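You operate a simulated robot arm through the tools that you are given. There is no shell and no other tool. Be economical: measure what you need, move in short steps, check, and stop when the job is done.

You run a simulated two-armed robot. Do the job below in one go: nothing can be reset, and whatever is moved stays where it is left.

## Task
Put the 9 W white pack from the top of the packing table on the top of the green stand. Put the white paper ball on the top of the blue bench. Take the green sensor box and leave it on top of the cream grille. Open the green cupboard door. Any order will do. Set down upright: white pack, white paper ball, green sensor box.

The check looks at the end state, three seconds after you hand in, the way a careful person would. Anything else that was tipped, shoved, dropped, spilled or broken makes it a failure.

## Robot
Two 7-joint arms with fingered hands on one trunk, on a base that drives. Base frame: it is fixed to the floor where the robot stands at the start and does not move with it; the origin is under the middle of the robot, x ahead of it, y to its left, z up; the surface under the hand at the start is at about z = 780. Lengths are in mm, angles in degrees, forces in N, time in s.
The left shoulder is at the start at [57, 174, 1073], the right one opposite. With the tool pointing down near the work surface each hand reaches from about 320 to 740 mm from the robot's upright axis, wherever it stands, measured 20 degrees to its own side. Places, roughly: cream grille (24x24x7 cm) [800, -4700, 800]; green cupboard door [-5600, 500, 400]; green sensor box [750, -4250, 750]; top of the blue bench [600, -3100, 800]; top of the green stand [-1100, -1500, 600]; white pack [500, 250, 750]; white paper ball (6x7x6 cm) [700, -5000, 800]. Payload 3.8 kg a hand.
The tool frame of a hand sits at the grasp point between the pads (the TCP): z along the fingers, y along the line on which they close. The tips reach 26 mm beyond it. Largest opening 132 mm; the body of the gripper starts 73 mm behind the TCP. The gripper is a hand of 3 fingers: y runs from the thumb to the fingers, the wrist lies at [0, 0, -224] in the tool frame.
Orientation is told as [roll, pitch, yaw] about the base's x, y, z axes, in that order, counted from this pose: with the fingers straight down and closing along the base's y, the tool's x points along the base's -x, its y along +y and its z along -z.

## Interface
- The arms move only by the tool play_rows. It takes "left_series", "right_series" or both (then of equal length, played together; a hand with none holds still); each is a list of rows, each a list of 6 numbers: the turn, a rotation vector about the base's x, y, z in units of 4 degrees (1.0 is 4 degrees), then the shift along the base's x, y, z in units of 50 mm (1.0 is 50 mm). In form: [[rx, ry, rz, x, y, z], ...]. A call has 1 to 12 rows; each row shifts and turns the commanded pose from where the row before left it. A call with a number of a shift or a turn outside -1 to 1 is refused whole. Each row takes 0.2 s and may step no farther than 50 mm and 8.6 degrees from the row before; otherwise, the whole call is refused. A pose out of reach is approached as far as the arm can. The call stops where the force on the tool passes 40 N (or 10 N more than at its start, if that is more) or the arm is blocked; 0.2 s more then pass. In this call time passes only in rows, and 0.2 s behind the last. It gives the time, the measured TCP pose, the force on the tool (base axes), the opening and the grip force at its end, in the units of the frame above (readings bear some noise), with the torque about the TCP (base axes, N m) and any sound that the robot's microphone picked up, and new pictures: "show" is both (left out), scene, wrist or none (wrist: the cameras of the hands that moved).
- Cameras (640 x 400 px; columns grow to the right, rows downward): "scene" is now at [176.7, 29.8, 993.6]; the picture's right is [0.38, -0.92, 0.00], its down [0.10, 0.04, -0.99] and it looks along [0.92, 0.38, 0.11] (base axes); focal length 214 px, centre (320, 200). "left" rides on the left gripper at [-61, 3, -92] in its tool frame; the picture's right is [-0.05, -1.00, 0.00], its down [0.83, -0.04, -0.55] and it looks along [0.55, -0.03, 0.83] (tool axes); focal length 230 px, centre (320, 200). "right" rides on the right gripper at [62, 3, -92] in its tool frame; the picture's right is [-0.05, 1.00, 0.00], its down [-0.83, -0.04, -0.56] and it looks along [-0.55, -0.03, 0.83] (tool axes); focal length 230 px, centre (320, 200). There is no depth. A picture from a camera that has moved, and an enlarged one, comes with that camera's place and axes in the base frame and with its lens.
- move_column(by): slides the trunk up (or, below 0, down) by that many mm; the arms and the scene camera ride with it, the base frame stays. It gives what a move gives, with no picture.
- steer(legs): drives the robot by 1 to 6 legs, each [ahead, left, turn to the left] in mm, mm and degrees, along the robot's own axes; the way and the turn of a leg run together, so that a leg with both is an arc; at most 1500 mm and 180 degrees a leg. The arms and the cameras ride along, it lands a little off, and it stops where it bumps. It gives what a move gives, and a new picture of the scene camera.
- finger_targets(finger1, finger2, thumb_bend, hand): sets how far each is bent, from 0 (flat) to 100 (curled in); at 30 the hand is open as for a grip, at 70 the pads meet at the TCP. One left out holds its place. A second passes; each finger stops where it meets its share of the squeeze, and holds until it gets a number again. It is the only way to open and close the hand. It gives what a move gives, with no picture; readings hold the bend of each and the force on the fingers (four entries, about 0 where the hand has none), thumb and palm.
- aim_head(pan, tilt): turns the head with the scene camera to pan (to the left, within 60 degrees either way) and tilt (down, from -29 to 69), counted from straight ahead of the robot. It gives what a move gives, and a new picture of the scene camera.
- enlarge(camera, box): a new picture of the part [left, top, right, bottom] of that camera's present view, enlarged. No time passes.
- sign_off(): hands the job in; it is judged then, once.

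Work in short steps. Places have to be worked out from the pictures, the camera data and where the tool is seen: move nearer, look again, correct. Check each grasp and each placing, and mend what went wrong. You have 165 turns and 260 pictures in all, those below and enlarged ones among them. Open the grippers and draw the arms clear of the work before you hand the job in, unless the task says otherwise; then end with one line.

The tools are called after ">>>" by a JSON object that holds its "name" and its "arguments". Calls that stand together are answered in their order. play_rows: Moves the arms, as the interface text tells. Its arguments: {"type":"object","properties":{"left_series":{"type":"array","items":{"type":"array","items":{"type":"number"}}},"right_series":{"type":"array","items":{"type":"array","items":{"type":"number"}}},"show":{"type":"string","enum":["both","scene","wrist","none"]}},"required":[]} The other tools are called the same way: move_column (by) slides the trunk up or down; finger_targets (finger1, finger2, thumb_bend, hand) moves the fingers one by one; steer (legs) drives the base; aim_head (pan, tilt) turns the head that bears the scene camera; enlarge (camera, box) takes an enlarged picture of a part of a camera's view; sign_off () hands the job in.

At the start:

```text
clock: 0.0
left_position: [373.1, 361.8, 1100.8]
left_ee_rot: [0.0, 0.0, 0.1]
left_force: [0.4, -1.0, -0.3]
left_ft_torque: [-0.02, 0.02, 0.02]
left_width: 132.0
left_gripper_force: 0.1
left_shape: jaw
left_bend: [30.0, 30.0, 30.0]
left_finger forces: [0.1, 0.0, 0.1, 0.0, 0.0, 0.0]
right_position: [372.0, -12.9, 1077.7]
right_ee_rot: [0.0, 0.0, -0.1]
right_force: [-0.4, -0.5, 0.0]
right_ft_torque: [0.0, 0.0, 0.0]
right_width: 132.0
right_gripper_force: 0.1
right_shape: jaw
right_bend: [30.0, 30.0, 30.0]
right_finger forces: [0.1, 0.0, 0.0, 0.0, 0.0, 0.1]
trunk travel left (down, up): [-382.0, 100.0]
robot x, y, heading: [-1.5, -0.3, -0.2]
head pan, tilt: [22.4, -6.5]
```

scene: 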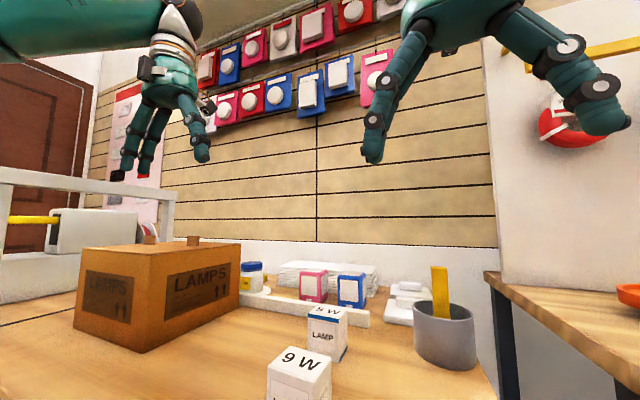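
right: 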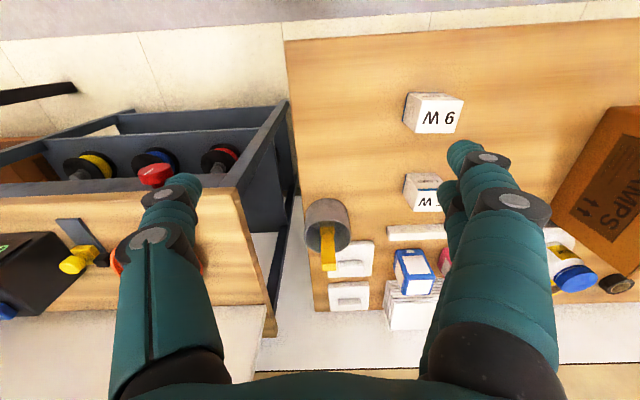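
left: 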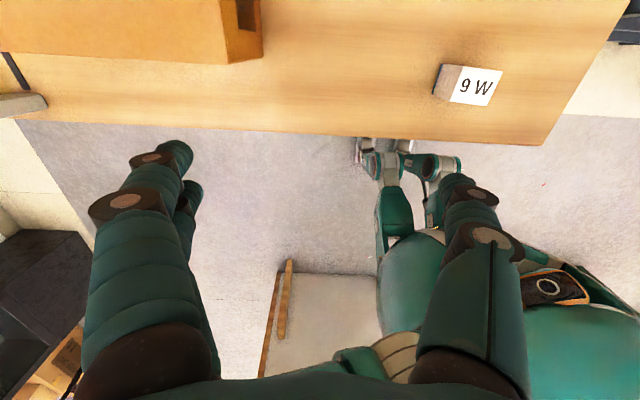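

The 9 W pack stands at the near edge of the table. I aim the head down to see it and the workspace.

>>> {"name": "aim_head", "arguments": {"pan": 15, "tilt": 35}}

```text
clock: 1.1
left_position: [373.5, 361.3, 1101.7]
left_ee_rot: [-0.1, 0.0, 0.0]
left_force: [-0.3, -0.7, -0.4]
left_ft_torque: [0.0, 0.01, -0.01]
left_width: 132.2
left_gripper_force: 0.0
left_shape: jaw
left_bend: [30.0, 30.0, 30.0]
left_finger forces: [0.0, 0.0, 0.1, 0.0, 0.0, 0.0]
right_position: [371.2, -12.7, 1077.8]
right_ee_rot: [0.1, 0.1, -0.1]
right_force: [0.6, 0.5, 0.1]
right_ft_torque: [0.03, 0.01, 0.03]
right_width: 131.7
right_gripper_force: 0.1
right_shape: jaw
right_bend: [30.0, 30.0, 30.0]
right_finger forces: [0.0, 0.0, 0.0, 0.0, 0.0, 0.0]
trunk travel left (down, up): [-382.0, 100.0]
robot x, y, heading: [-0.9, 0.3, -0.0]
head pan, tilt: [15.0, 35.0]
camera scene: at [181.7, 19.5, 927.6], right [0.26, -0.97, 0.0], down [-0.55, -0.15, -0.82], along [0.79, 0.21, -0.57], focal length 214 px, centre (320, 200)
```

scene: 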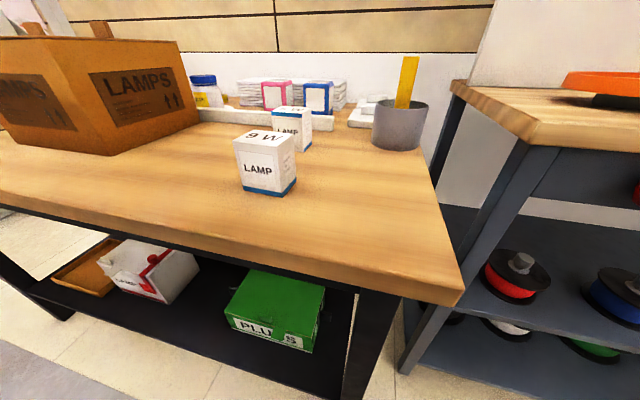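

Triangulating the two wrist views puts the pack's top at about [400, 146, 845]. I enlarge to read its base and yaw.

>>> {"name": "enlarge", "arguments": {"camera": "scene", "box": [200, 90, 360, 210]}}

>>> {"name": "enlarge", "arguments": {"camera": "right", "box": [360, 60, 520, 180]}}

```text
3.33 times, centred on (280, 150) of scene
camera zoom: at [181.7, 19.5, 927.6], right [0.26, -0.97, 0.0], down [-0.55, -0.15, -0.82], along [0.79, 0.21, -0.57], focal length 715 px, centre (453, 367)
```

zoom: 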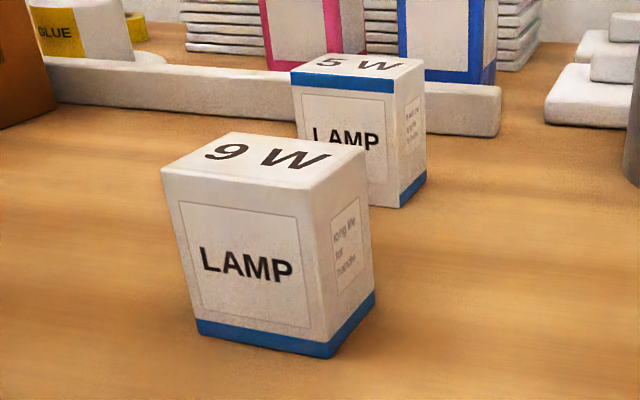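

```text
3.33 times, centred on (440, 120) of right
camera zoom: at [311.1, -10.4, 1169.0], right [0.05, 1.0, 0.0], down [0.83, -0.05, 0.56], along [0.55, -0.03, -0.83], focal length 767 px, centre (-80, 467)
```

zoom: 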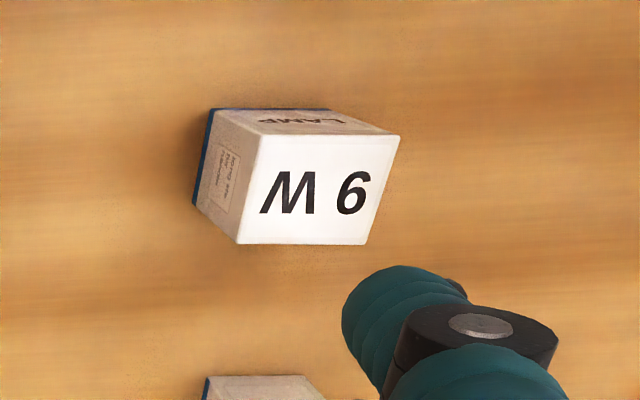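

The pack measures about 53 (y) × 44 (x) × 65 mm, centre (398, 148), on the table at z 780. I bring the left hand above it and move the right hand aside.

>>> {"name": "play_rows", "arguments": {"left_series": [[0, 0, 0, 0.1, -0.853, -0.4], [0, 0, 0, 0.1, -0.853, -0.4], [0, 0, 0, 0.1, -0.853, -0.4], [0, 0, 0, 0.1, -0.853, -0.4], [0, 0, 0, 0.1, -0.853, -0.4]], "right_series": [[0, 0, 0, 0, -0.8, 0], [0, 0, 0, 0, -0.8, 0], [0, 0, 0, 0, -0.8, 0], [0, 0, 0, 0, -0.8, 0], [0, 0, 0, 0, -0.8, 0]], "show": "both"}}

```text
clock: 2.3
left_position: [397.8, 148.5, 1000.8]
left_ee_rot: [0.0, -0.1, 0.1]
left_force: [-0.5, -0.1, 0.4]
left_ft_torque: [0.03, -0.06, 0.01]
left_width: 131.8
left_gripper_force: 0.1
left_shape: jaw
left_bend: [30.0, 30.0, 30.0]
left_finger forces: [0.0, 0.0, 0.1, 0.0, 0.0, 0.0]
right_position: [372.9, -216.5, 1078.4]
right_ee_rot: [0.1, 0.0, -0.1]
right_force: [0.6, -0.9, -0.7]
right_ft_torque: [0.03, -0.01, 0.04]
right_width: 132.1
right_gripper_force: 0.1
right_shape: jaw
right_bend: [30.0, 30.0, 30.0]
right_finger forces: [0.0, 0.0, 0.0, 0.1, 0.1, 0.0]
trunk travel left (down, up): [-382.0, 100.0]
robot x, y, heading: [5.1, -2.6, -0.3]
head pan, tilt: [15.0, 35.0]
camera scene: at [181.7, 18.2, 927.5], right [0.26, -0.97, 0.0], down [-0.55, -0.15, -0.82], along [0.79, 0.21, -0.57], focal length 214 px, centre (320, 200)
camera right: at [311.5, -214.4, 1169.1], right [0.05, 1.0, 0.0], down [0.83, -0.05, 0.56], along [0.55, -0.03, -0.83], focal length 230 px, centre (320, 200)
camera left: at [460.3, 152.9, 1094.1], right [0.05, -1.0, 0.0], down [-0.83, -0.05, 0.55], along [-0.55, -0.03, -0.83], focal length 230 px, centre (320, 200)
```

scene: 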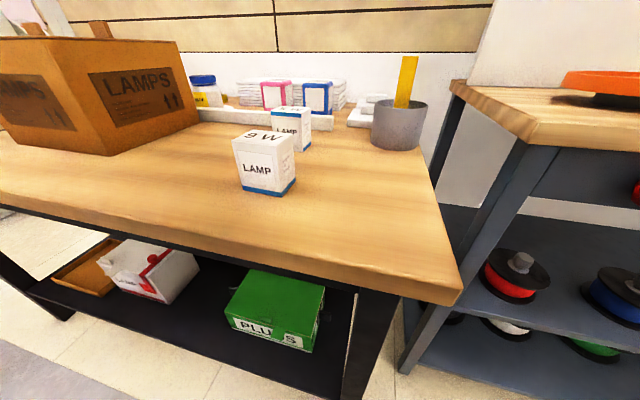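
right: 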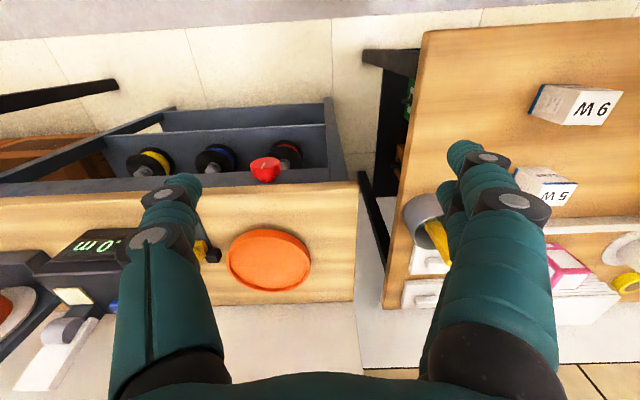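
left: 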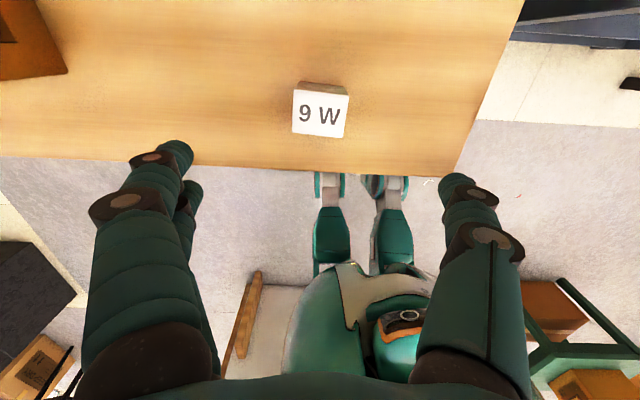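

The pack sits centred under the hand (403, 149). I descend to a grasp height of z 815.

>>> {"name": "play_rows", "arguments": {"left_series": [[0, 0, 0, 0.05, 0, -0.93], [0, 0, 0, 0, 0, -0.93], [0, 0, 0, 0, 0, -0.93], [0, 0, 0, 0, 0, -0.93]], "show": "both"}}

>>> {"name": "finger_targets", "arguments": {"hand": "left", "finger1": 70, "finger2": 70, "thumb_bend": 70}}

```text
clock: 3.3
left_position: [400.9, 151.1, 814.5]
left_ee_rot: [-0.1, -0.1, 0.1]
left_force: [0.3, -0.2, -0.2]
left_ft_torque: [0.0, -0.02, 0.01]
left_width: 131.7
left_gripper_force: 0.1
left_shape: jaw
left_bend: [30.0, 30.0, 30.0]
left_finger forces: [0.0, 0.0, 0.0, 0.0, 0.1, 0.1]
right_position: [372.2, -214.4, 1078.2]
right_ee_rot: [0.0, 0.0, -0.1]
right_force: [0.1, -1.2, -0.8]
right_ft_torque: [-0.04, 0.02, -0.02]
right_width: 132.1
right_gripper_force: 0.0
right_shape: jaw
right_bend: [30.0, 30.0, 30.0]
right_finger forces: [0.0, 0.0, 0.0, 0.0, 0.0, 0.0]
trunk travel left (down, up): [-382.0, 100.0]
robot x, y, heading: [-0.9, 1.4, 0.1]
head pan, tilt: [15.0, 35.0]
camera scene: at [181.8, 19.7, 927.5], right [0.26, -0.97, 0.0], down [-0.55, -0.15, -0.82], along [0.79, 0.21, -0.57], focal length 214 px, centre (320, 200)
camera left: at [462.9, 154.7, 907.5], right [0.05, -1.0, 0.0], down [-0.83, -0.04, 0.55], along [-0.55, -0.03, -0.83], focal length 230 px, centre (320, 200)
```

scene: 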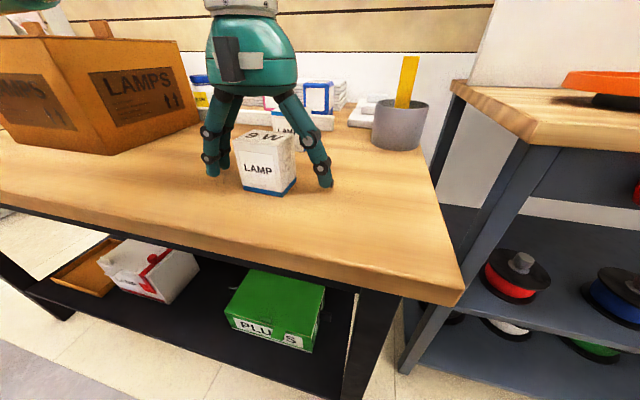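
left: 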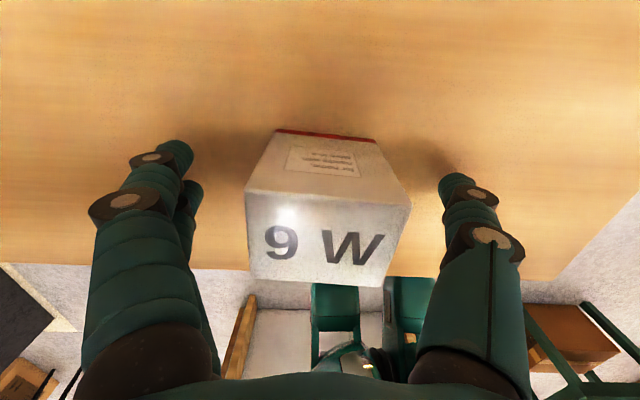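

```text
clock: 4.3
left_position: [400.5, 149.4, 814.4]
left_ee_rot: [-0.1, 0.0, 0.1]
left_force: [0.8, -0.6, -0.1]
left_ft_torque: [0.01, -0.04, -0.01]
left_width: 52.3
left_gripper_force: 21.9
left_shape: fingers
left_bend: [56.0, 55.0, 60.0]
left_finger forces: [10.8, 10.8, 0.0, 0.1, 21.4, 0.1]
right_position: [373.0, -215.4, 1078.3]
right_ee_rot: [0.0, 0.0, 0.0]
right_force: [0.1, -0.3, -0.5]
right_ft_torque: [-0.02, -0.02, -0.01]
right_width: 131.9
right_gripper_force: 0.1
right_shape: jaw
right_bend: [30.0, 30.0, 30.0]
right_finger forces: [0.0, 0.0, 0.1, 0.0, 0.1, 0.1]
trunk travel left (down, up): [-382.0, 100.0]
robot x, y, heading: [0.2, -0.9, -0.0]
head pan, tilt: [15.0, 35.0]
```

Firm grip at 52 mm with 21 N. I lift the pack straight up and look.

>>> {"name": "play_rows", "arguments": {"left_series": [[0, 0, 0, 0, 0, 0.6], [0, 0, 0, 0, 0, 0.9], [0, 0, 0, 0, 0, 0.9], [0, 0, 0, 0, 0, 0.9], [0, 0, 0, -0.4, 0, 0.8]], "show": "both"}}

```text
clock: 5.5
left_position: [379.4, 149.2, 1020.7]
left_ee_rot: [-0.1, 0.0, 0.1]
left_force: [0.1, 0.1, -0.9]
left_ft_torque: [-0.01, 0.02, -0.04]
left_width: 52.5
left_gripper_force: 21.3
left_shape: fingers
left_bend: [56.0, 55.0, 60.0]
left_finger forces: [10.7, 10.9, 0.0, 0.0, 21.5, 0.0]
right_position: [371.0, -214.8, 1079.8]
right_ee_rot: [0.1, -0.1, -0.1]
right_force: [0.2, 0.4, 0.2]
right_ft_torque: [0.01, -0.01, 0.01]
right_width: 132.1
right_gripper_force: 0.0
right_shape: jaw
right_bend: [30.0, 30.0, 30.0]
right_finger forces: [0.0, 0.1, 0.0, 0.0, 0.1, 0.1]
trunk travel left (down, up): [-382.0, 100.0]
robot x, y, heading: [0.4, 0.8, -0.1]
head pan, tilt: [15.0, 35.0]
camera scene: at [181.1, 19.4, 927.6], right [0.26, -0.97, 0.0], down [-0.55, -0.15, -0.82], along [0.79, 0.21, -0.57], focal length 214 px, centre (320, 200)
camera left: at [441.7, 154.3, 1113.5], right [0.05, -1.0, 0.0], down [-0.83, -0.04, 0.55], along [-0.55, -0.03, -0.83], focal length 230 px, centre (320, 200)
```

scene: 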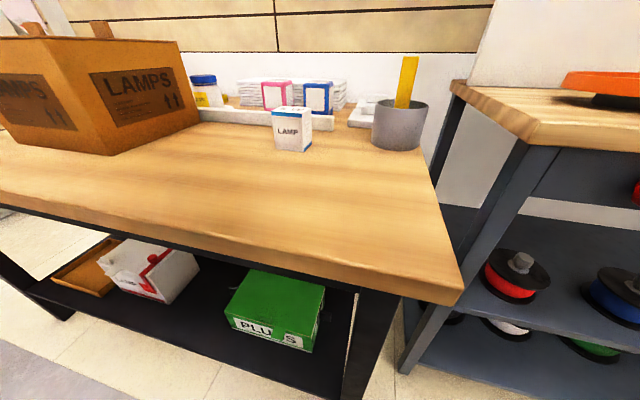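
left: 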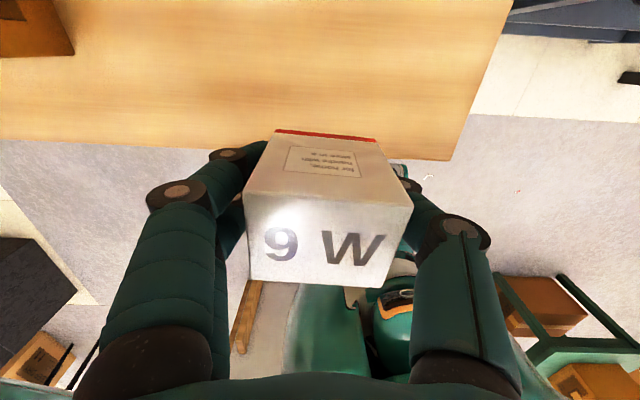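

The pack is held and level. Before driving I look to the right with the head.

>>> {"name": "aim_head", "arguments": {"pan": -60, "tilt": 20}}

>>> {"name": "steer", "arguments": {"legs": [[-200, 0, 0]]}}

```text
clock: 7.0
left_position: [380.1, 149.0, 1019.3]
left_ee_rot: [0.0, 0.1, 0.1]
left_force: [0.5, -0.2, -0.1]
left_ft_torque: [0.01, -0.03, 0.05]
left_width: 52.5
left_gripper_force: 21.6
left_shape: fingers
left_bend: [56.0, 55.0, 60.0]
left_finger forces: [10.7, 10.7, 0.0, 0.0, 21.5, 0.0]
right_position: [372.9, -214.5, 1078.2]
right_ee_rot: [0.0, 0.0, -0.1]
right_force: [-0.4, -0.2, -0.1]
right_ft_torque: [-0.01, 0.01, 0.02]
right_width: 131.8
right_gripper_force: 0.1
right_shape: jaw
right_bend: [30.0, 30.0, 30.0]
right_finger forces: [0.1, 0.0, 0.1, 0.0, 0.0, 0.0]
trunk travel left (down, up): [-382.0, 100.0]
robot x, y, heading: [-3.5, 1.5, 0.1]
head pan, tilt: [-60.0, 20.0]
camera scene: at [143.3, -83.9, 951.3], right [-0.87, -0.5, 0.0], down [-0.17, 0.3, -0.94], along [0.47, -0.81, -0.34], focal length 214 px, centre (320, 200)
```

scene: 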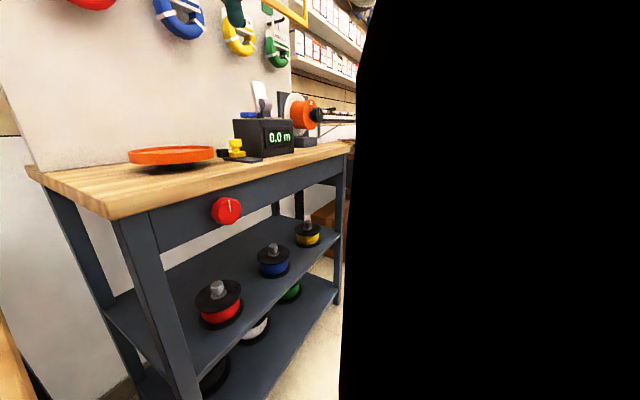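

```text
clock: 8.5
left_position: [181.9, 149.5, 1020.4]
left_ee_rot: [-0.1, -0.2, 0.2]
left_force: [-0.2, 1.4, -0.4]
left_ft_torque: [0.04, 0.01, -0.02]
left_width: 52.5
left_gripper_force: 21.7
left_shape: fingers
left_bend: [56.0, 55.0, 60.0]
left_finger forces: [10.7, 10.8, 0.1, 0.0, 21.4, 0.1]
right_position: [173.9, -215.2, 1079.0]
right_ee_rot: [0.1, 0.1, -0.2]
right_force: [0.3, 0.4, -0.1]
right_ft_torque: [-0.01, 0.01, 0.03]
right_width: 132.0
right_gripper_force: 0.0
right_shape: jaw
right_bend: [30.0, 30.0, 30.0]
right_finger forces: [0.0, 0.1, 0.0, 0.0, 0.0, 0.1]
trunk travel left (down, up): [-382.0, 100.0]
robot x, y, heading: [-200.3, 2.3, 0.1]
head pan, tilt: [-60.0, 20.0]
camera scene: at [-54.9, -84.0, 951.4], right [-0.87, -0.5, 0.0], down [-0.17, 0.3, -0.94], along [0.47, -0.81, -0.34], focal length 214 px, centre (320, 200)
```

scene: 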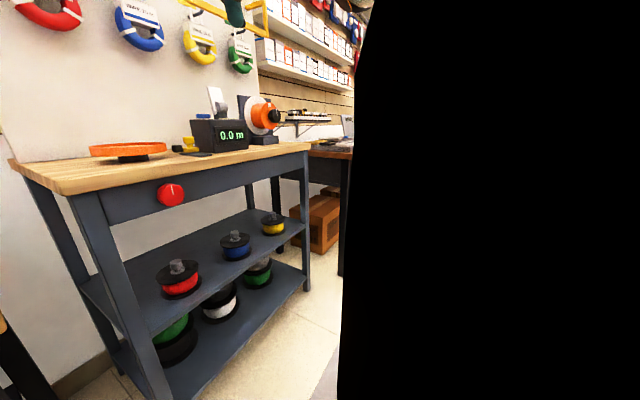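

Room at the right is clear of the benches. I turn right about 90° and centre the head.

>>> {"name": "steer", "arguments": {"legs": [[0, 0, -90]]}}

>>> {"name": "aim_head", "arguments": {"pan": -20, "tilt": 20}}

```text
clock: 12.8
left_position: [-59.7, -385.2, 1020.3]
left_ee_rot: [-0.1, 0.0, -91.6]
left_force: [-0.7, 0.3, -1.1]
left_ft_torque: [0.01, -0.02, -0.01]
left_width: 52.5
left_gripper_force: 21.8
left_shape: fingers
left_bend: [56.0, 55.0, 60.0]
left_finger forces: [10.7, 10.7, 0.0, 0.1, 21.5, 0.1]
right_position: [-423.2, -365.6, 1078.9]
right_ee_rot: [-0.1, 0.0, -91.8]
right_force: [0.4, -0.4, -1.1]
right_ft_torque: [0.01, -0.02, 0.01]
right_width: 131.9
right_gripper_force: 0.0
right_shape: jaw
right_bend: [30.0, 30.0, 30.0]
right_finger forces: [0.0, 0.1, 0.0, 0.0, 0.0, 0.1]
trunk travel left (down, up): [-382.0, 100.0]
robot x, y, heading: [-199.0, 0.4, -91.7]
head pan, tilt: [-60.0, 20.0]
camera scene: at [-281.7, -143.2, 951.3], right [-0.47, 0.88, 0.0], down [0.3, 0.16, -0.94], along [-0.83, -0.45, -0.34], focal length 214 px, centre (320, 200)
```

scene: 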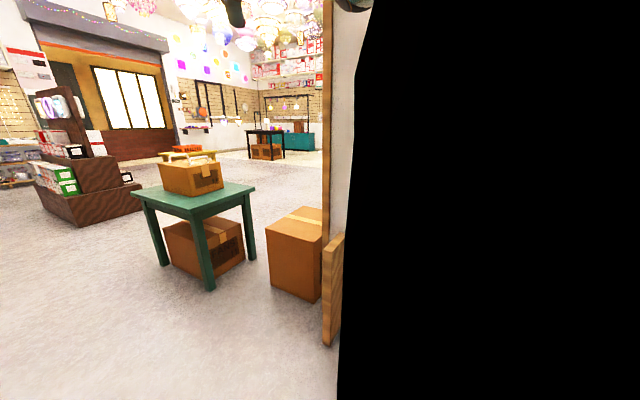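

```text
clock: 13.9
left_position: [-58.2, -385.7, 1020.7]
left_ee_rot: [0.0, 0.0, -91.6]
left_force: [0.8, 0.5, -0.4]
left_ft_torque: [-0.01, -0.03, 0.0]
left_width: 52.4
left_gripper_force: 21.5
left_shape: fingers
left_bend: [56.0, 55.0, 60.0]
left_finger forces: [10.7, 10.8, 0.0, 0.0, 21.4, 0.0]
right_position: [-423.3, -366.7, 1078.3]
right_ee_rot: [-0.1, 0.0, -91.8]
right_force: [-0.1, 0.2, -0.2]
right_ft_torque: [0.01, -0.01, 0.01]
right_width: 132.1
right_gripper_force: 0.2
right_shape: jaw
right_bend: [30.0, 30.0, 30.0]
right_finger forces: [0.0, 0.0, 0.1, 0.0, 0.0, 0.0]
trunk travel left (down, up): [-382.0, 100.0]
robot x, y, heading: [-197.9, -0.2, -91.8]
head pan, tilt: [-20.0, 20.0]
camera scene: at [-234.2, -185.5, 951.3], right [-0.93, 0.37, 0.0], down [0.13, 0.32, -0.94], along [-0.35, -0.87, -0.34], focal length 214 px, centre (320, 200)
```

scene: 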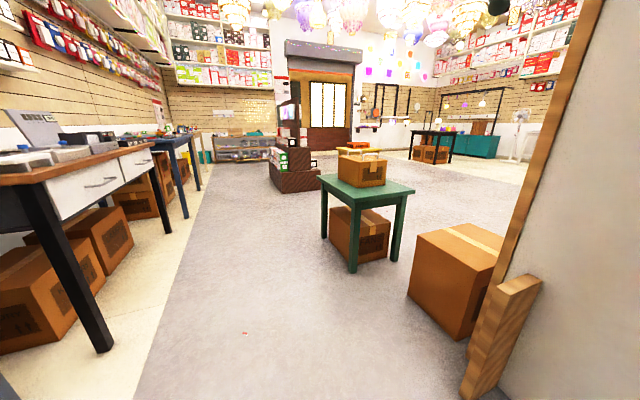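

The green stand is ahead-right with a carton on it; free strips are near its +x/+y edges, top around z≈520. I'll come at it from its +x side: drive along, turn to face −x, and look again.

>>> {"name": "steer", "arguments": {"legs": [[1190, 0, 0], [0, 0, -88]]}}

>>> {"name": "aim_head", "arguments": {"pan": 0, "tilt": 35}}

```text
clock: 23.7
left_position: [-612.5, -1347.7, 1019.4]
left_ee_rot: [-0.1, 0.0, -179.5]
left_force: [0.7, -0.8, -1.5]
left_ft_torque: [0.01, -0.01, 0.04]
left_width: 52.7
left_gripper_force: 21.5
left_shape: fingers
left_bend: [56.0, 56.0, 60.0]
left_finger forces: [10.6, 10.7, 0.0, 0.0, 21.3, 0.0]
right_position: [-606.8, -982.9, 1079.6]
right_ee_rot: [0.0, 0.0, -179.7]
right_force: [-0.3, 0.3, 0.3]
right_ft_torque: [-0.01, 0.03, 0.0]
right_width: 131.7
right_gripper_force: 0.1
right_shape: jaw
right_bend: [30.0, 30.0, 30.0]
right_finger forces: [0.0, 0.1, 0.1, 0.1, 0.0, 0.1]
trunk travel left (down, up): [-382.0, 100.0]
robot x, y, heading: [-232.7, -1195.4, -179.8]
head pan, tilt: [-20.0, 20.0]
camera scene: at [-414.8, -1168.2, 951.3], right [0.34, 0.94, 0.0], down [0.32, -0.11, -0.94], along [-0.89, 0.31, -0.34], focal length 214 px, centre (320, 200)
```

scene: 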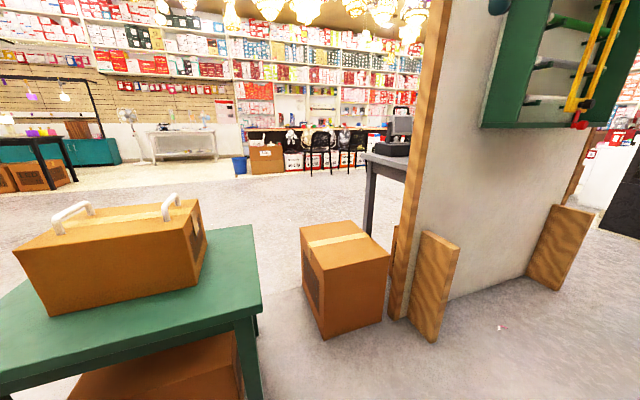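

```text
clock: 24.6
left_position: [-611.2, -1346.6, 1019.6]
left_ee_rot: [-0.1, -0.2, -179.5]
left_force: [-0.6, -0.3, -1.0]
left_ft_torque: [-0.08, 0.02, 0.0]
left_width: 52.4
left_gripper_force: 21.0
left_shape: fingers
left_bend: [56.0, 56.0, 60.0]
left_finger forces: [10.5, 10.7, 0.0, 0.0, 21.4, 0.0]
right_position: [-606.2, -983.4, 1077.9]
right_ee_rot: [0.0, 0.0, -179.7]
right_force: [0.4, -0.4, 0.2]
right_ft_torque: [-0.04, -0.02, -0.02]
right_width: 131.8
right_gripper_force: 0.0
right_shape: jaw
right_bend: [30.0, 30.0, 30.0]
right_finger forces: [0.0, 0.0, 0.0, 0.0, 0.0, 0.1]
trunk travel left (down, up): [-382.0, 100.0]
robot x, y, heading: [-234.6, -1193.1, -179.5]
head pan, tilt: [0.0, 35.0]
camera scene: at [-415.1, -1200.1, 927.5], right [-0.01, 1.0, 0.0], down [0.57, 0.0, -0.82], along [-0.82, -0.01, -0.57], focal length 214 px, centre (320, 200)
```

scene: 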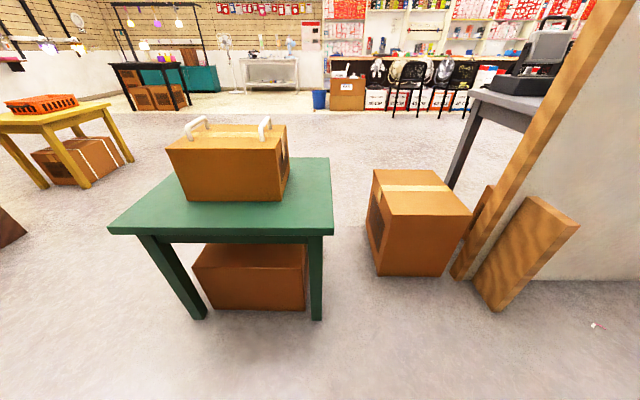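

The stand top spans about x −1297..−820, y −1765..−1172, z≈540; the carton begins at x≈−966, y≈−1317. I'll set the pack near (−890, −1245): drive in, then lower the trunk.

>>> {"name": "steer", "arguments": {"legs": [[240, -100, 0]]}}

>>> {"name": "move_column", "arguments": {"by": -240}}

>>> {"name": "aim_head", "arguments": {"pan": 15, "tilt": 45}}

```text
clock: 26.4
left_position: [-848.3, -1250.9, 1020.0]
left_ee_rot: [-0.2, 0.0, -179.4]
left_force: [-0.8, 0.3, -1.0]
left_ft_torque: [0.02, -0.02, 0.02]
left_width: 52.1
left_gripper_force: 21.2
left_shape: fingers
left_bend: [56.0, 56.0, 60.0]
left_finger forces: [10.6, 10.7, 0.1, 0.0, 21.2, 0.0]
right_position: [-842.5, -885.7, 1077.4]
right_ee_rot: [0.1, 0.1, -179.7]
right_force: [-0.2, -0.1, 0.2]
right_ft_torque: [0.02, 0.01, 0.0]
right_width: 131.9
right_gripper_force: 0.1
right_shape: jaw
right_bend: [30.0, 30.0, 30.0]
right_finger forces: [0.0, 0.0, 0.0, 0.0, 0.0, 0.0]
trunk travel left (down, up): [-382.0, 100.0]
robot x, y, heading: [-466.8, -1098.3, -179.5]
head pan, tilt: [0.0, 35.0]
camera scene: at [-652.5, -1103.0, 927.4], right [-0.01, 1.0, 0.0], down [0.57, 0.0, -0.82], along [-0.82, -0.01, -0.57], focal length 214 px, centre (320, 200)
```

scene: 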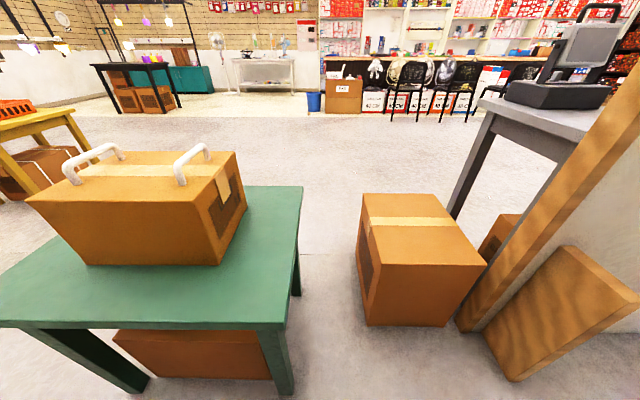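

```text
clock: 28.9
left_position: [-847.2, -1250.5, 781.5]
left_ee_rot: [0.0, -0.2, -179.3]
left_force: [0.0, 0.4, -0.4]
left_ft_torque: [0.01, 0.01, 0.01]
left_width: 52.5
left_gripper_force: 20.7
left_shape: fingers
left_bend: [56.0, 56.0, 60.0]
left_finger forces: [10.6, 10.7, 0.0, 0.1, 21.2, 0.0]
right_position: [-842.4, -886.1, 838.1]
right_ee_rot: [0.1, 0.0, -179.8]
right_force: [1.0, -0.5, 0.2]
right_ft_torque: [-0.01, -0.01, -0.01]
right_width: 132.0
right_gripper_force: 0.0
right_shape: jaw
right_bend: [30.0, 30.0, 30.0]
right_finger forces: [0.0, 0.0, 0.0, 0.0, 0.0, 0.0]
trunk travel left (down, up): [-142.0, 340.0]
robot x, y, heading: [-472.3, -1098.9, -179.4]
head pan, tilt: [0.0, 35.0]
```

```text
clock: 29.7
left_position: [-848.3, -1250.2, 779.0]
left_ee_rot: [-0.1, 0.0, -179.4]
left_force: [0.1, 0.4, -0.2]
left_ft_torque: [0.01, -0.01, 0.0]
left_width: 52.5
left_gripper_force: 21.2
left_shape: fingers
left_bend: [56.0, 56.0, 60.0]
left_finger forces: [10.6, 10.7, 0.0, 0.0, 21.2, 0.1]
right_position: [-843.1, -886.8, 837.9]
right_ee_rot: [-0.1, 0.0, -179.7]
right_force: [0.1, -1.0, 0.3]
right_ft_torque: [0.01, 0.01, 0.01]
right_width: 132.0
right_gripper_force: 0.0
right_shape: jaw
right_bend: [30.0, 30.0, 30.0]
right_finger forces: [0.0, 0.1, 0.1, 0.0, 0.0, 0.1]
trunk travel left (down, up): [-142.0, 340.0]
robot x, y, heading: [-470.4, -1101.5, -179.6]
head pan, tilt: [15.0, 45.0]
camera scene: at [-632.9, -1124.0, 669.0], right [-0.27, 0.96, 0.0], down [0.68, 0.19, -0.71], along [-0.68, -0.19, -0.71], focal length 214 px, centre (320, 200)
```

scene: 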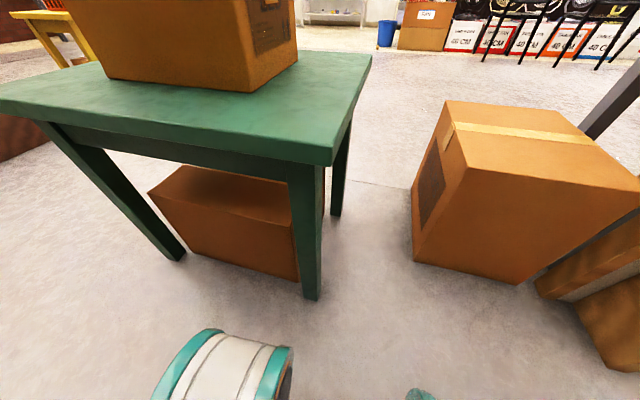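

Combined views give the stand's top at z≈550, near corner (−821, −1160). I move over the free corner and descend to just above the surface.

>>> {"name": "play_rows", "arguments": {"left_series": [[0, 0, 0, -0.4, 0.05, -0.6], [0, 0, 0, -0.4, 0.05, -0.85], [0, 0, 0, 0, 0, -0.95], [0, 0, 0, 0, 0, -0.9]], "show": "both"}}

```text
clock: 30.7
left_position: [-888.1, -1244.6, 612.5]
left_ee_rot: [-0.1, -0.1, -179.3]
left_force: [0.1, 0.1, 0.4]
left_ft_torque: [-0.03, 0.0, 0.01]
left_width: 52.1
left_gripper_force: 22.1
left_shape: fingers
left_bend: [56.0, 56.0, 60.0]
left_finger forces: [10.6, 10.7, 0.0, 0.0, 21.3, 0.1]
right_position: [-844.5, -886.6, 837.7]
right_ee_rot: [0.0, 0.0, -179.6]
right_force: [0.2, 0.2, -0.1]
right_ft_torque: [-0.03, 0.01, 0.02]
right_width: 131.8
right_gripper_force: 0.2
right_shape: jaw
right_bend: [30.0, 30.0, 30.0]
right_finger forces: [0.1, 0.0, 0.0, 0.0, 0.0, 0.0]
trunk travel left (down, up): [-142.0, 340.0]
robot x, y, heading: [-467.8, -1100.1, -179.3]
head pan, tilt: [15.0, 45.0]
camera scene: at [-632.9, -1124.1, 669.0], right [-0.27, 0.96, 0.0], down [0.68, 0.19, -0.71], along [-0.68, -0.19, -0.71], focal length 214 px, centre (320, 200)
camera left: at [-948.2, -1247.4, 705.8], right [-0.06, 1.0, 0.0], down [0.83, 0.05, 0.55], along [0.55, 0.04, -0.83], focal length 230 px, centre (320, 200)
```

scene: 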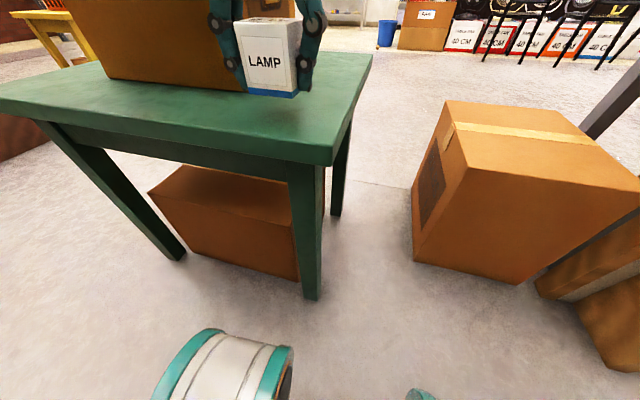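
left: 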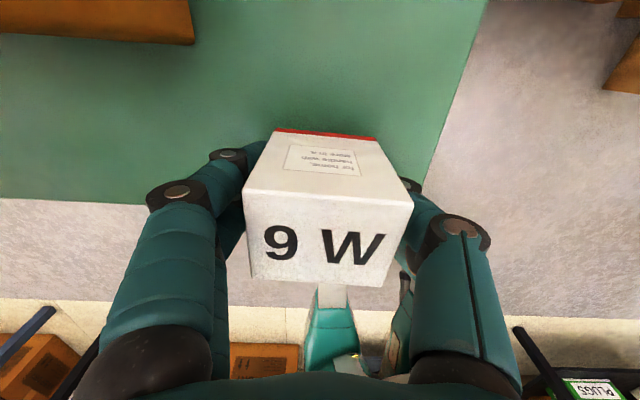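

The pack hovers over the free corner. I shift 20 mm further in and lower in small steps, watching force.

>>> {"name": "play_rows", "arguments": {"left_series": [[0, 0, 0, -0.4, 0, 0], [0, 0, 0, 0, 0, -0.2], [0, 0, 0, 0, 0, -0.1], [0, 0, 0, 0, 0, -0.1], [0, 0, 0, 0, 0, -0.06], [0, 0, 0, 0, 0, -0.06]], "show": "scene"}}

```text
clock: 32.1
left_position: [-908.6, -1245.4, 588.8]
left_ee_rot: [-0.1, 0.0, -179.5]
left_force: [-0.1, -0.4, -0.5]
left_ft_torque: [0.02, -0.02, -0.01]
left_width: 52.3
left_gripper_force: 21.3
left_shape: fingers
left_bend: [56.0, 56.0, 60.0]
left_finger forces: [10.6, 10.7, 0.0, 0.0, 21.3, 0.0]
right_position: [-842.9, -888.6, 839.0]
right_ee_rot: [-0.1, 0.0, -179.7]
right_force: [0.6, -0.5, 0.5]
right_ft_torque: [0.03, 0.0, -0.06]
right_width: 132.1
right_gripper_force: 0.0
right_shape: jaw
right_bend: [30.0, 30.0, 30.0]
right_finger forces: [0.1, 0.0, 0.1, 0.0, 0.0, 0.0]
trunk travel left (down, up): [-142.0, 340.0]
robot x, y, heading: [-470.4, -1094.3, -179.4]
head pan, tilt: [15.0, 45.0]
camera scene: at [-632.9, -1124.0, 669.0], right [-0.27, 0.96, 0.0], down [0.68, 0.19, -0.71], along [-0.68, -0.19, -0.71], focal length 214 px, centre (320, 200)
```

scene: 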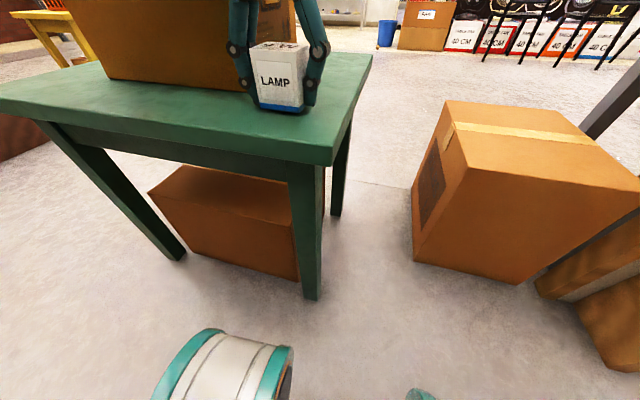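

No contact yet at 589. I continue down gently.

>>> {"name": "play_rows", "arguments": {"left_series": [[0, 0, 0, 0, 0, -0.04], [0, 0, 0, 0, 0, -0.04]], "show": "none"}}

>>> {"name": "play_rows", "arguments": {"left_series": [[0, 0, 0, 0, 0, -0.04], [0, 0, 0, 0, 0, -0.04]], "show": "scene"}}

```text
clock: 32.7
left_position: [-909.0, -1245.1, 584.7]
left_ee_rot: [-0.1, -0.1, -179.4]
left_force: [0.1, -0.1, -0.2]
left_ft_torque: [0.02, 0.0, -0.02]
left_width: 52.4
left_gripper_force: 21.1
left_shape: fingers
left_bend: [56.0, 56.0, 60.0]
left_finger forces: [10.6, 10.7, 0.0, 0.1, 21.3, 0.1]
right_position: [-842.8, -886.9, 838.5]
right_ee_rot: [-0.1, 0.0, -179.7]
right_force: [0.0, -0.2, 0.4]
right_ft_torque: [0.04, 0.01, -0.01]
right_width: 131.9
right_gripper_force: 0.0
right_shape: jaw
right_bend: [30.0, 30.0, 30.0]
right_finger forces: [0.1, 0.1, 0.0, 0.0, 0.0, 0.0]
trunk travel left (down, up): [-142.0, 340.0]
robot x, y, heading: [-468.0, -1101.8, -179.6]
head pan, tilt: [15.0, 45.0]
```

```text
clock: 33.3
left_position: [-909.2, -1245.3, 583.3]
left_ee_rot: [-0.1, -0.3, -179.4]
left_force: [1.7, -2.3, 17.9]
left_ft_torque: [-0.11, -0.04, 0.02]
left_width: 52.2
left_gripper_force: 23.9
left_shape: fingers
left_bend: [57.0, 56.0, 61.0]
left_finger forces: [12.3, 12.7, 0.0, 0.0, 22.7, 0.1]
right_position: [-841.7, -886.6, 837.8]
right_ee_rot: [0.2, -0.2, -179.6]
right_force: [0.0, 1.3, 0.0]
right_ft_torque: [0.02, -0.01, -0.01]
right_width: 131.7
right_gripper_force: 0.1
right_shape: jaw
right_bend: [30.0, 30.0, 30.0]
right_finger forces: [0.0, 0.0, 0.0, 0.1, 0.1, 0.0]
trunk travel left (down, up): [-142.0, 340.0]
robot x, y, heading: [-469.6, -1096.3, -179.7]
head pan, tilt: [15.0, 45.0]
camera scene: at [-632.2, -1124.0, 669.4], right [-0.27, 0.96, 0.0], down [0.68, 0.19, -0.71], along [-0.68, -0.19, -0.71], focal length 214 px, centre (320, 200)
```

scene: 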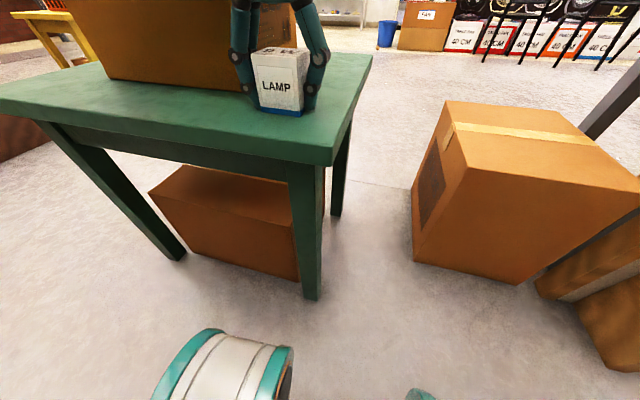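

Contact (18 N), so the pack is standing on the top (z≈549). I ease up 2 mm and open the fingers moderately.

>>> {"name": "play_rows", "arguments": {"left_series": [[0, 0, 0, 0, 0, 0.04]], "show": "none"}}

>>> {"name": "finger_targets", "arguments": {"hand": "left", "finger1": 42, "finger2": 42, "thumb_bend": 42}}

>>> {"name": "play_rows", "arguments": {"left_series": [[0, 0, 0, 0, 0, 0.5], [0, 0, 0, 0, 0, 0.9], [0, 0, 0, 0, 0, 0.9], [0, 0, 0, 0.3, 0, 0.9], [0, 0, 0, 0.3, 0, 0.9]], "show": "both"}}

```text
clock: 33.7
left_position: [-906.7, -1245.7, 582.9]
left_ee_rot: [-0.1, 0.0, -179.5]
left_force: [-1.3, -0.7, 9.9]
left_ft_torque: [-0.06, 0.01, 0.0]
left_width: 52.4
left_gripper_force: 23.9
left_shape: fingers
left_bend: [57.0, 56.0, 61.0]
left_finger forces: [11.6, 12.0, 0.0, 0.1, 22.7, 0.1]
right_position: [-843.5, -886.3, 838.8]
right_ee_rot: [0.2, -0.1, -179.7]
right_force: [-0.3, -0.1, 0.1]
right_ft_torque: [-0.02, 0.03, 0.0]
right_width: 132.1
right_gripper_force: 0.0
right_shape: jaw
right_bend: [30.0, 30.0, 30.0]
right_finger forces: [0.1, 0.0, 0.0, 0.0, 0.1, 0.0]
trunk travel left (down, up): [-142.0, 340.0]
robot x, y, heading: [-466.5, -1100.4, -179.7]
head pan, tilt: [15.0, 45.0]
```

```text
clock: 34.7
left_position: [-906.9, -1244.9, 582.1]
left_ee_rot: [-0.1, 0.1, -179.3]
left_force: [0.5, 0.5, 0.4]
left_ft_torque: [0.03, 0.0, -0.03]
left_width: 94.2
left_gripper_force: 0.0
left_shape: fingers
left_bend: [42.0, 42.0, 42.0]
left_finger forces: [0.0, 0.0, 0.0, 0.1, 0.0, 0.0]
right_position: [-843.5, -886.9, 839.2]
right_ee_rot: [0.0, 0.0, -179.6]
right_force: [0.2, 0.5, 0.2]
right_ft_torque: [-0.02, -0.02, 0.0]
right_width: 131.8
right_gripper_force: 0.1
right_shape: jaw
right_bend: [30.0, 30.0, 30.0]
right_finger forces: [0.0, 0.0, 0.0, 0.0, 0.0, 0.0]
trunk travel left (down, up): [-142.0, 340.0]
robot x, y, heading: [-470.9, -1098.4, -179.7]
head pan, tilt: [15.0, 45.0]
```

```text
clock: 35.9
left_position: [-877.1, -1245.8, 788.4]
left_ee_rot: [-0.1, 0.0, -179.4]
left_force: [0.5, -0.2, 0.4]
left_ft_torque: [0.01, -0.04, 0.01]
left_width: 94.5
left_gripper_force: 0.0
left_shape: fingers
left_bend: [42.0, 42.0, 42.0]
left_finger forces: [0.0, 0.0, 0.0, 0.0, 0.0, 0.0]
right_position: [-842.3, -886.1, 838.4]
right_ee_rot: [0.1, 0.0, -179.6]
right_force: [-1.2, -0.3, -0.1]
right_ft_torque: [0.03, 0.01, 0.04]
right_width: 131.9
right_gripper_force: 0.0
right_shape: jaw
right_bend: [30.0, 30.0, 30.0]
right_finger forces: [0.0, 0.0, 0.0, 0.0, 0.0, 0.0]
trunk travel left (down, up): [-142.0, 340.0]
robot x, y, heading: [-468.4, -1097.6, -179.6]
head pan, tilt: [15.0, 45.0]
camera scene: at [-632.6, -1123.9, 669.1], right [-0.27, 0.96, 0.0], down [0.68, 0.19, -0.71], along [-0.68, -0.19, -0.71], focal length 214 px, centre (320, 200)
camera left: at [-938.6, -1247.8, 880.2], right [-0.06, 1.0, 0.0], down [0.83, 0.05, 0.56], along [0.55, 0.04, -0.83], focal length 230 px, centre (320, 200)
```

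scene: 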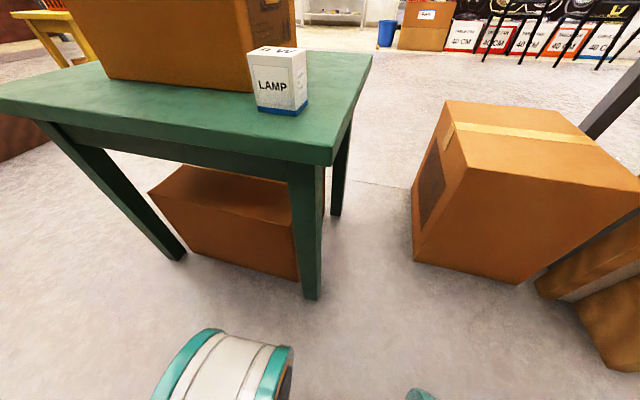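
left: 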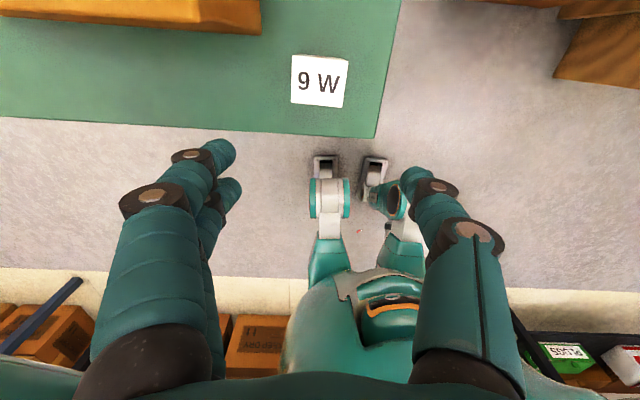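

The pack stands upright on the stand. I back away, raise the trunk to its starting height, and turn toward −y.

>>> {"name": "steer", "arguments": {"legs": [[-270, 0, 0], [0, 0, 89.6]]}}

>>> {"name": "move_column", "arguments": {"by": 240}}

>>> {"name": "aim_head", "arguments": {"pan": 0, "tilt": 15}}

```text
clock: 41.6
left_position: [-56.1, -1507.2, 786.2]
left_ee_rot: [-0.1, -0.2, -89.9]
left_force: [-0.2, 0.0, -0.5]
left_ft_torque: [0.05, 0.0, -0.03]
left_width: 94.1
left_gripper_force: 0.2
left_shape: fingers
left_bend: [42.0, 42.0, 42.0]
left_finger forces: [0.0, 0.0, 0.0, 0.0, 0.0, 0.0]
right_position: [-414.3, -1468.0, 838.6]
right_ee_rot: [0.0, 0.0, -90.2]
right_force: [-0.7, 0.3, 0.2]
right_ft_torque: [-0.01, -0.01, -0.01]
right_width: 132.0
right_gripper_force: 0.0
right_shape: jaw
right_bend: [30.0, 30.0, 30.0]
right_finger forces: [0.0, 0.1, 0.0, 0.1, 0.0, 0.1]
trunk travel left (down, up): [-142.0, 340.0]
robot x, y, heading: [-204.5, -1093.3, -90.1]
head pan, tilt: [15.0, 45.0]
camera scene: at [-177.9, -1264.2, 669.0], right [-0.97, -0.26, 0.0], down [-0.18, 0.68, -0.71], along [0.18, -0.68, -0.71], focal length 214 px, centre (320, 200)
```

scene: 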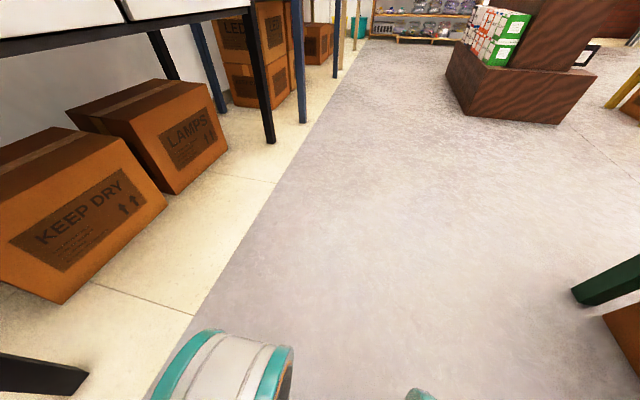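

```text
clock: 44.1
left_position: [-56.6, -1507.4, 1026.2]
left_ee_rot: [-0.1, 0.0, -89.9]
left_force: [0.6, -0.2, 0.1]
left_ft_torque: [-0.02, 0.0, -0.03]
left_width: 94.2
left_gripper_force: 0.1
left_shape: fingers
left_bend: [42.0, 42.0, 42.0]
left_finger forces: [0.0, 0.0, 0.1, 0.0, 0.1, 0.0]
right_position: [-414.4, -1469.6, 1078.3]
right_ee_rot: [0.1, 0.0, -90.2]
right_force: [0.5, 0.5, 0.2]
right_ft_torque: [0.0, -0.01, -0.03]
right_width: 132.2
right_gripper_force: 0.0
right_shape: jaw
right_bend: [30.0, 30.0, 30.0]
right_finger forces: [0.0, 0.1, 0.0, 0.0, 0.0, 0.1]
trunk travel left (down, up): [-382.0, 100.0]
robot x, y, heading: [-198.2, -1092.5, -90.0]
head pan, tilt: [15.0, 45.0]
```

```text
clock: 45.0
left_position: [-57.4, -1507.1, 1027.9]
left_ee_rot: [-0.1, -0.1, -89.9]
left_force: [-0.5, -0.2, 0.1]
left_ft_torque: [0.0, 0.02, -0.01]
left_width: 94.4
left_gripper_force: 0.2
left_shape: fingers
left_bend: [42.0, 42.0, 42.0]
left_finger forces: [0.0, 0.0, 0.0, 0.0, 0.0, 0.1]
right_position: [-413.9, -1467.7, 1077.9]
right_ee_rot: [0.0, 0.1, -90.2]
right_force: [0.4, 0.2, -0.4]
right_ft_torque: [0.02, -0.01, 0.0]
right_width: 131.8
right_gripper_force: 0.1
right_shape: jaw
right_bend: [30.0, 30.0, 30.0]
right_finger forces: [0.0, 0.0, 0.1, 0.0, 0.0, 0.0]
trunk travel left (down, up): [-382.0, 100.0]
robot x, y, heading: [-199.1, -1099.4, -90.3]
head pan, tilt: [0.0, 15.0]
camera scene: at [-199.0, -1288.6, 959.4], right [-1.0, 0.0, 0.0], down [0.0, 0.26, -0.97], along [0.0, -0.97, -0.26], focal length 214 px, centre (320, 200)
```

scene: 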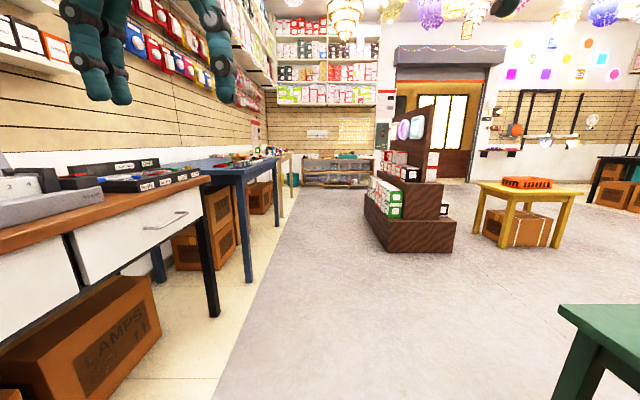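

The corridor between the benches (x≈280) and the display (x≈−620) is free. I drive down it to about y −4250.

>>> {"name": "steer", "arguments": {"legs": [[1500, 30, 0], [1500, 0, 0], [150, 0, 0]]}}

>>> {"name": "aim_head", "arguments": {"pan": 60, "tilt": 20}}

```text
refused: leg 1 is longer than a leg can be; nothing moved
```

```text
clock: 46.3
left_position: [-56.2, -1506.7, 1027.5]
left_ee_rot: [-0.2, -0.1, -90.0]
left_force: [0.0, 0.1, 0.1]
left_ft_torque: [0.03, -0.02, 0.0]
left_width: 94.3
left_gripper_force: 0.1
left_shape: fingers
left_bend: [42.0, 42.0, 42.0]
left_finger forces: [0.0, 0.1, 0.1, 0.0, 0.0, 0.0]
right_position: [-414.2, -1467.5, 1078.2]
right_ee_rot: [0.2, 0.0, -90.2]
right_force: [0.3, -0.5, -0.4]
right_ft_torque: [0.01, 0.0, 0.01]
right_width: 132.0
right_gripper_force: 0.0
right_shape: jaw
right_bend: [30.0, 30.0, 30.0]
right_finger forces: [0.0, 0.1, 0.0, 0.0, 0.0, 0.0]
trunk travel left (down, up): [-382.0, 100.0]
robot x, y, heading: [-202.2, -1096.2, -89.6]
head pan, tilt: [60.0, 20.0]
camera scene: at [-118.4, -1241.9, 951.4], right [-0.5, -0.87, 0.0], down [-0.3, 0.17, -0.94], along [0.81, -0.47, -0.34], focal length 214 px, centre (320, 200)
```

scene: 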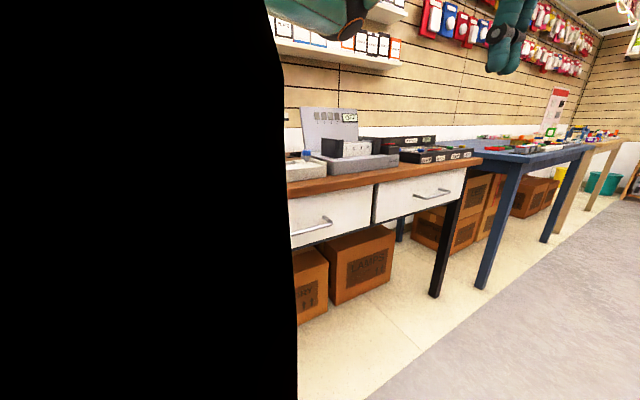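

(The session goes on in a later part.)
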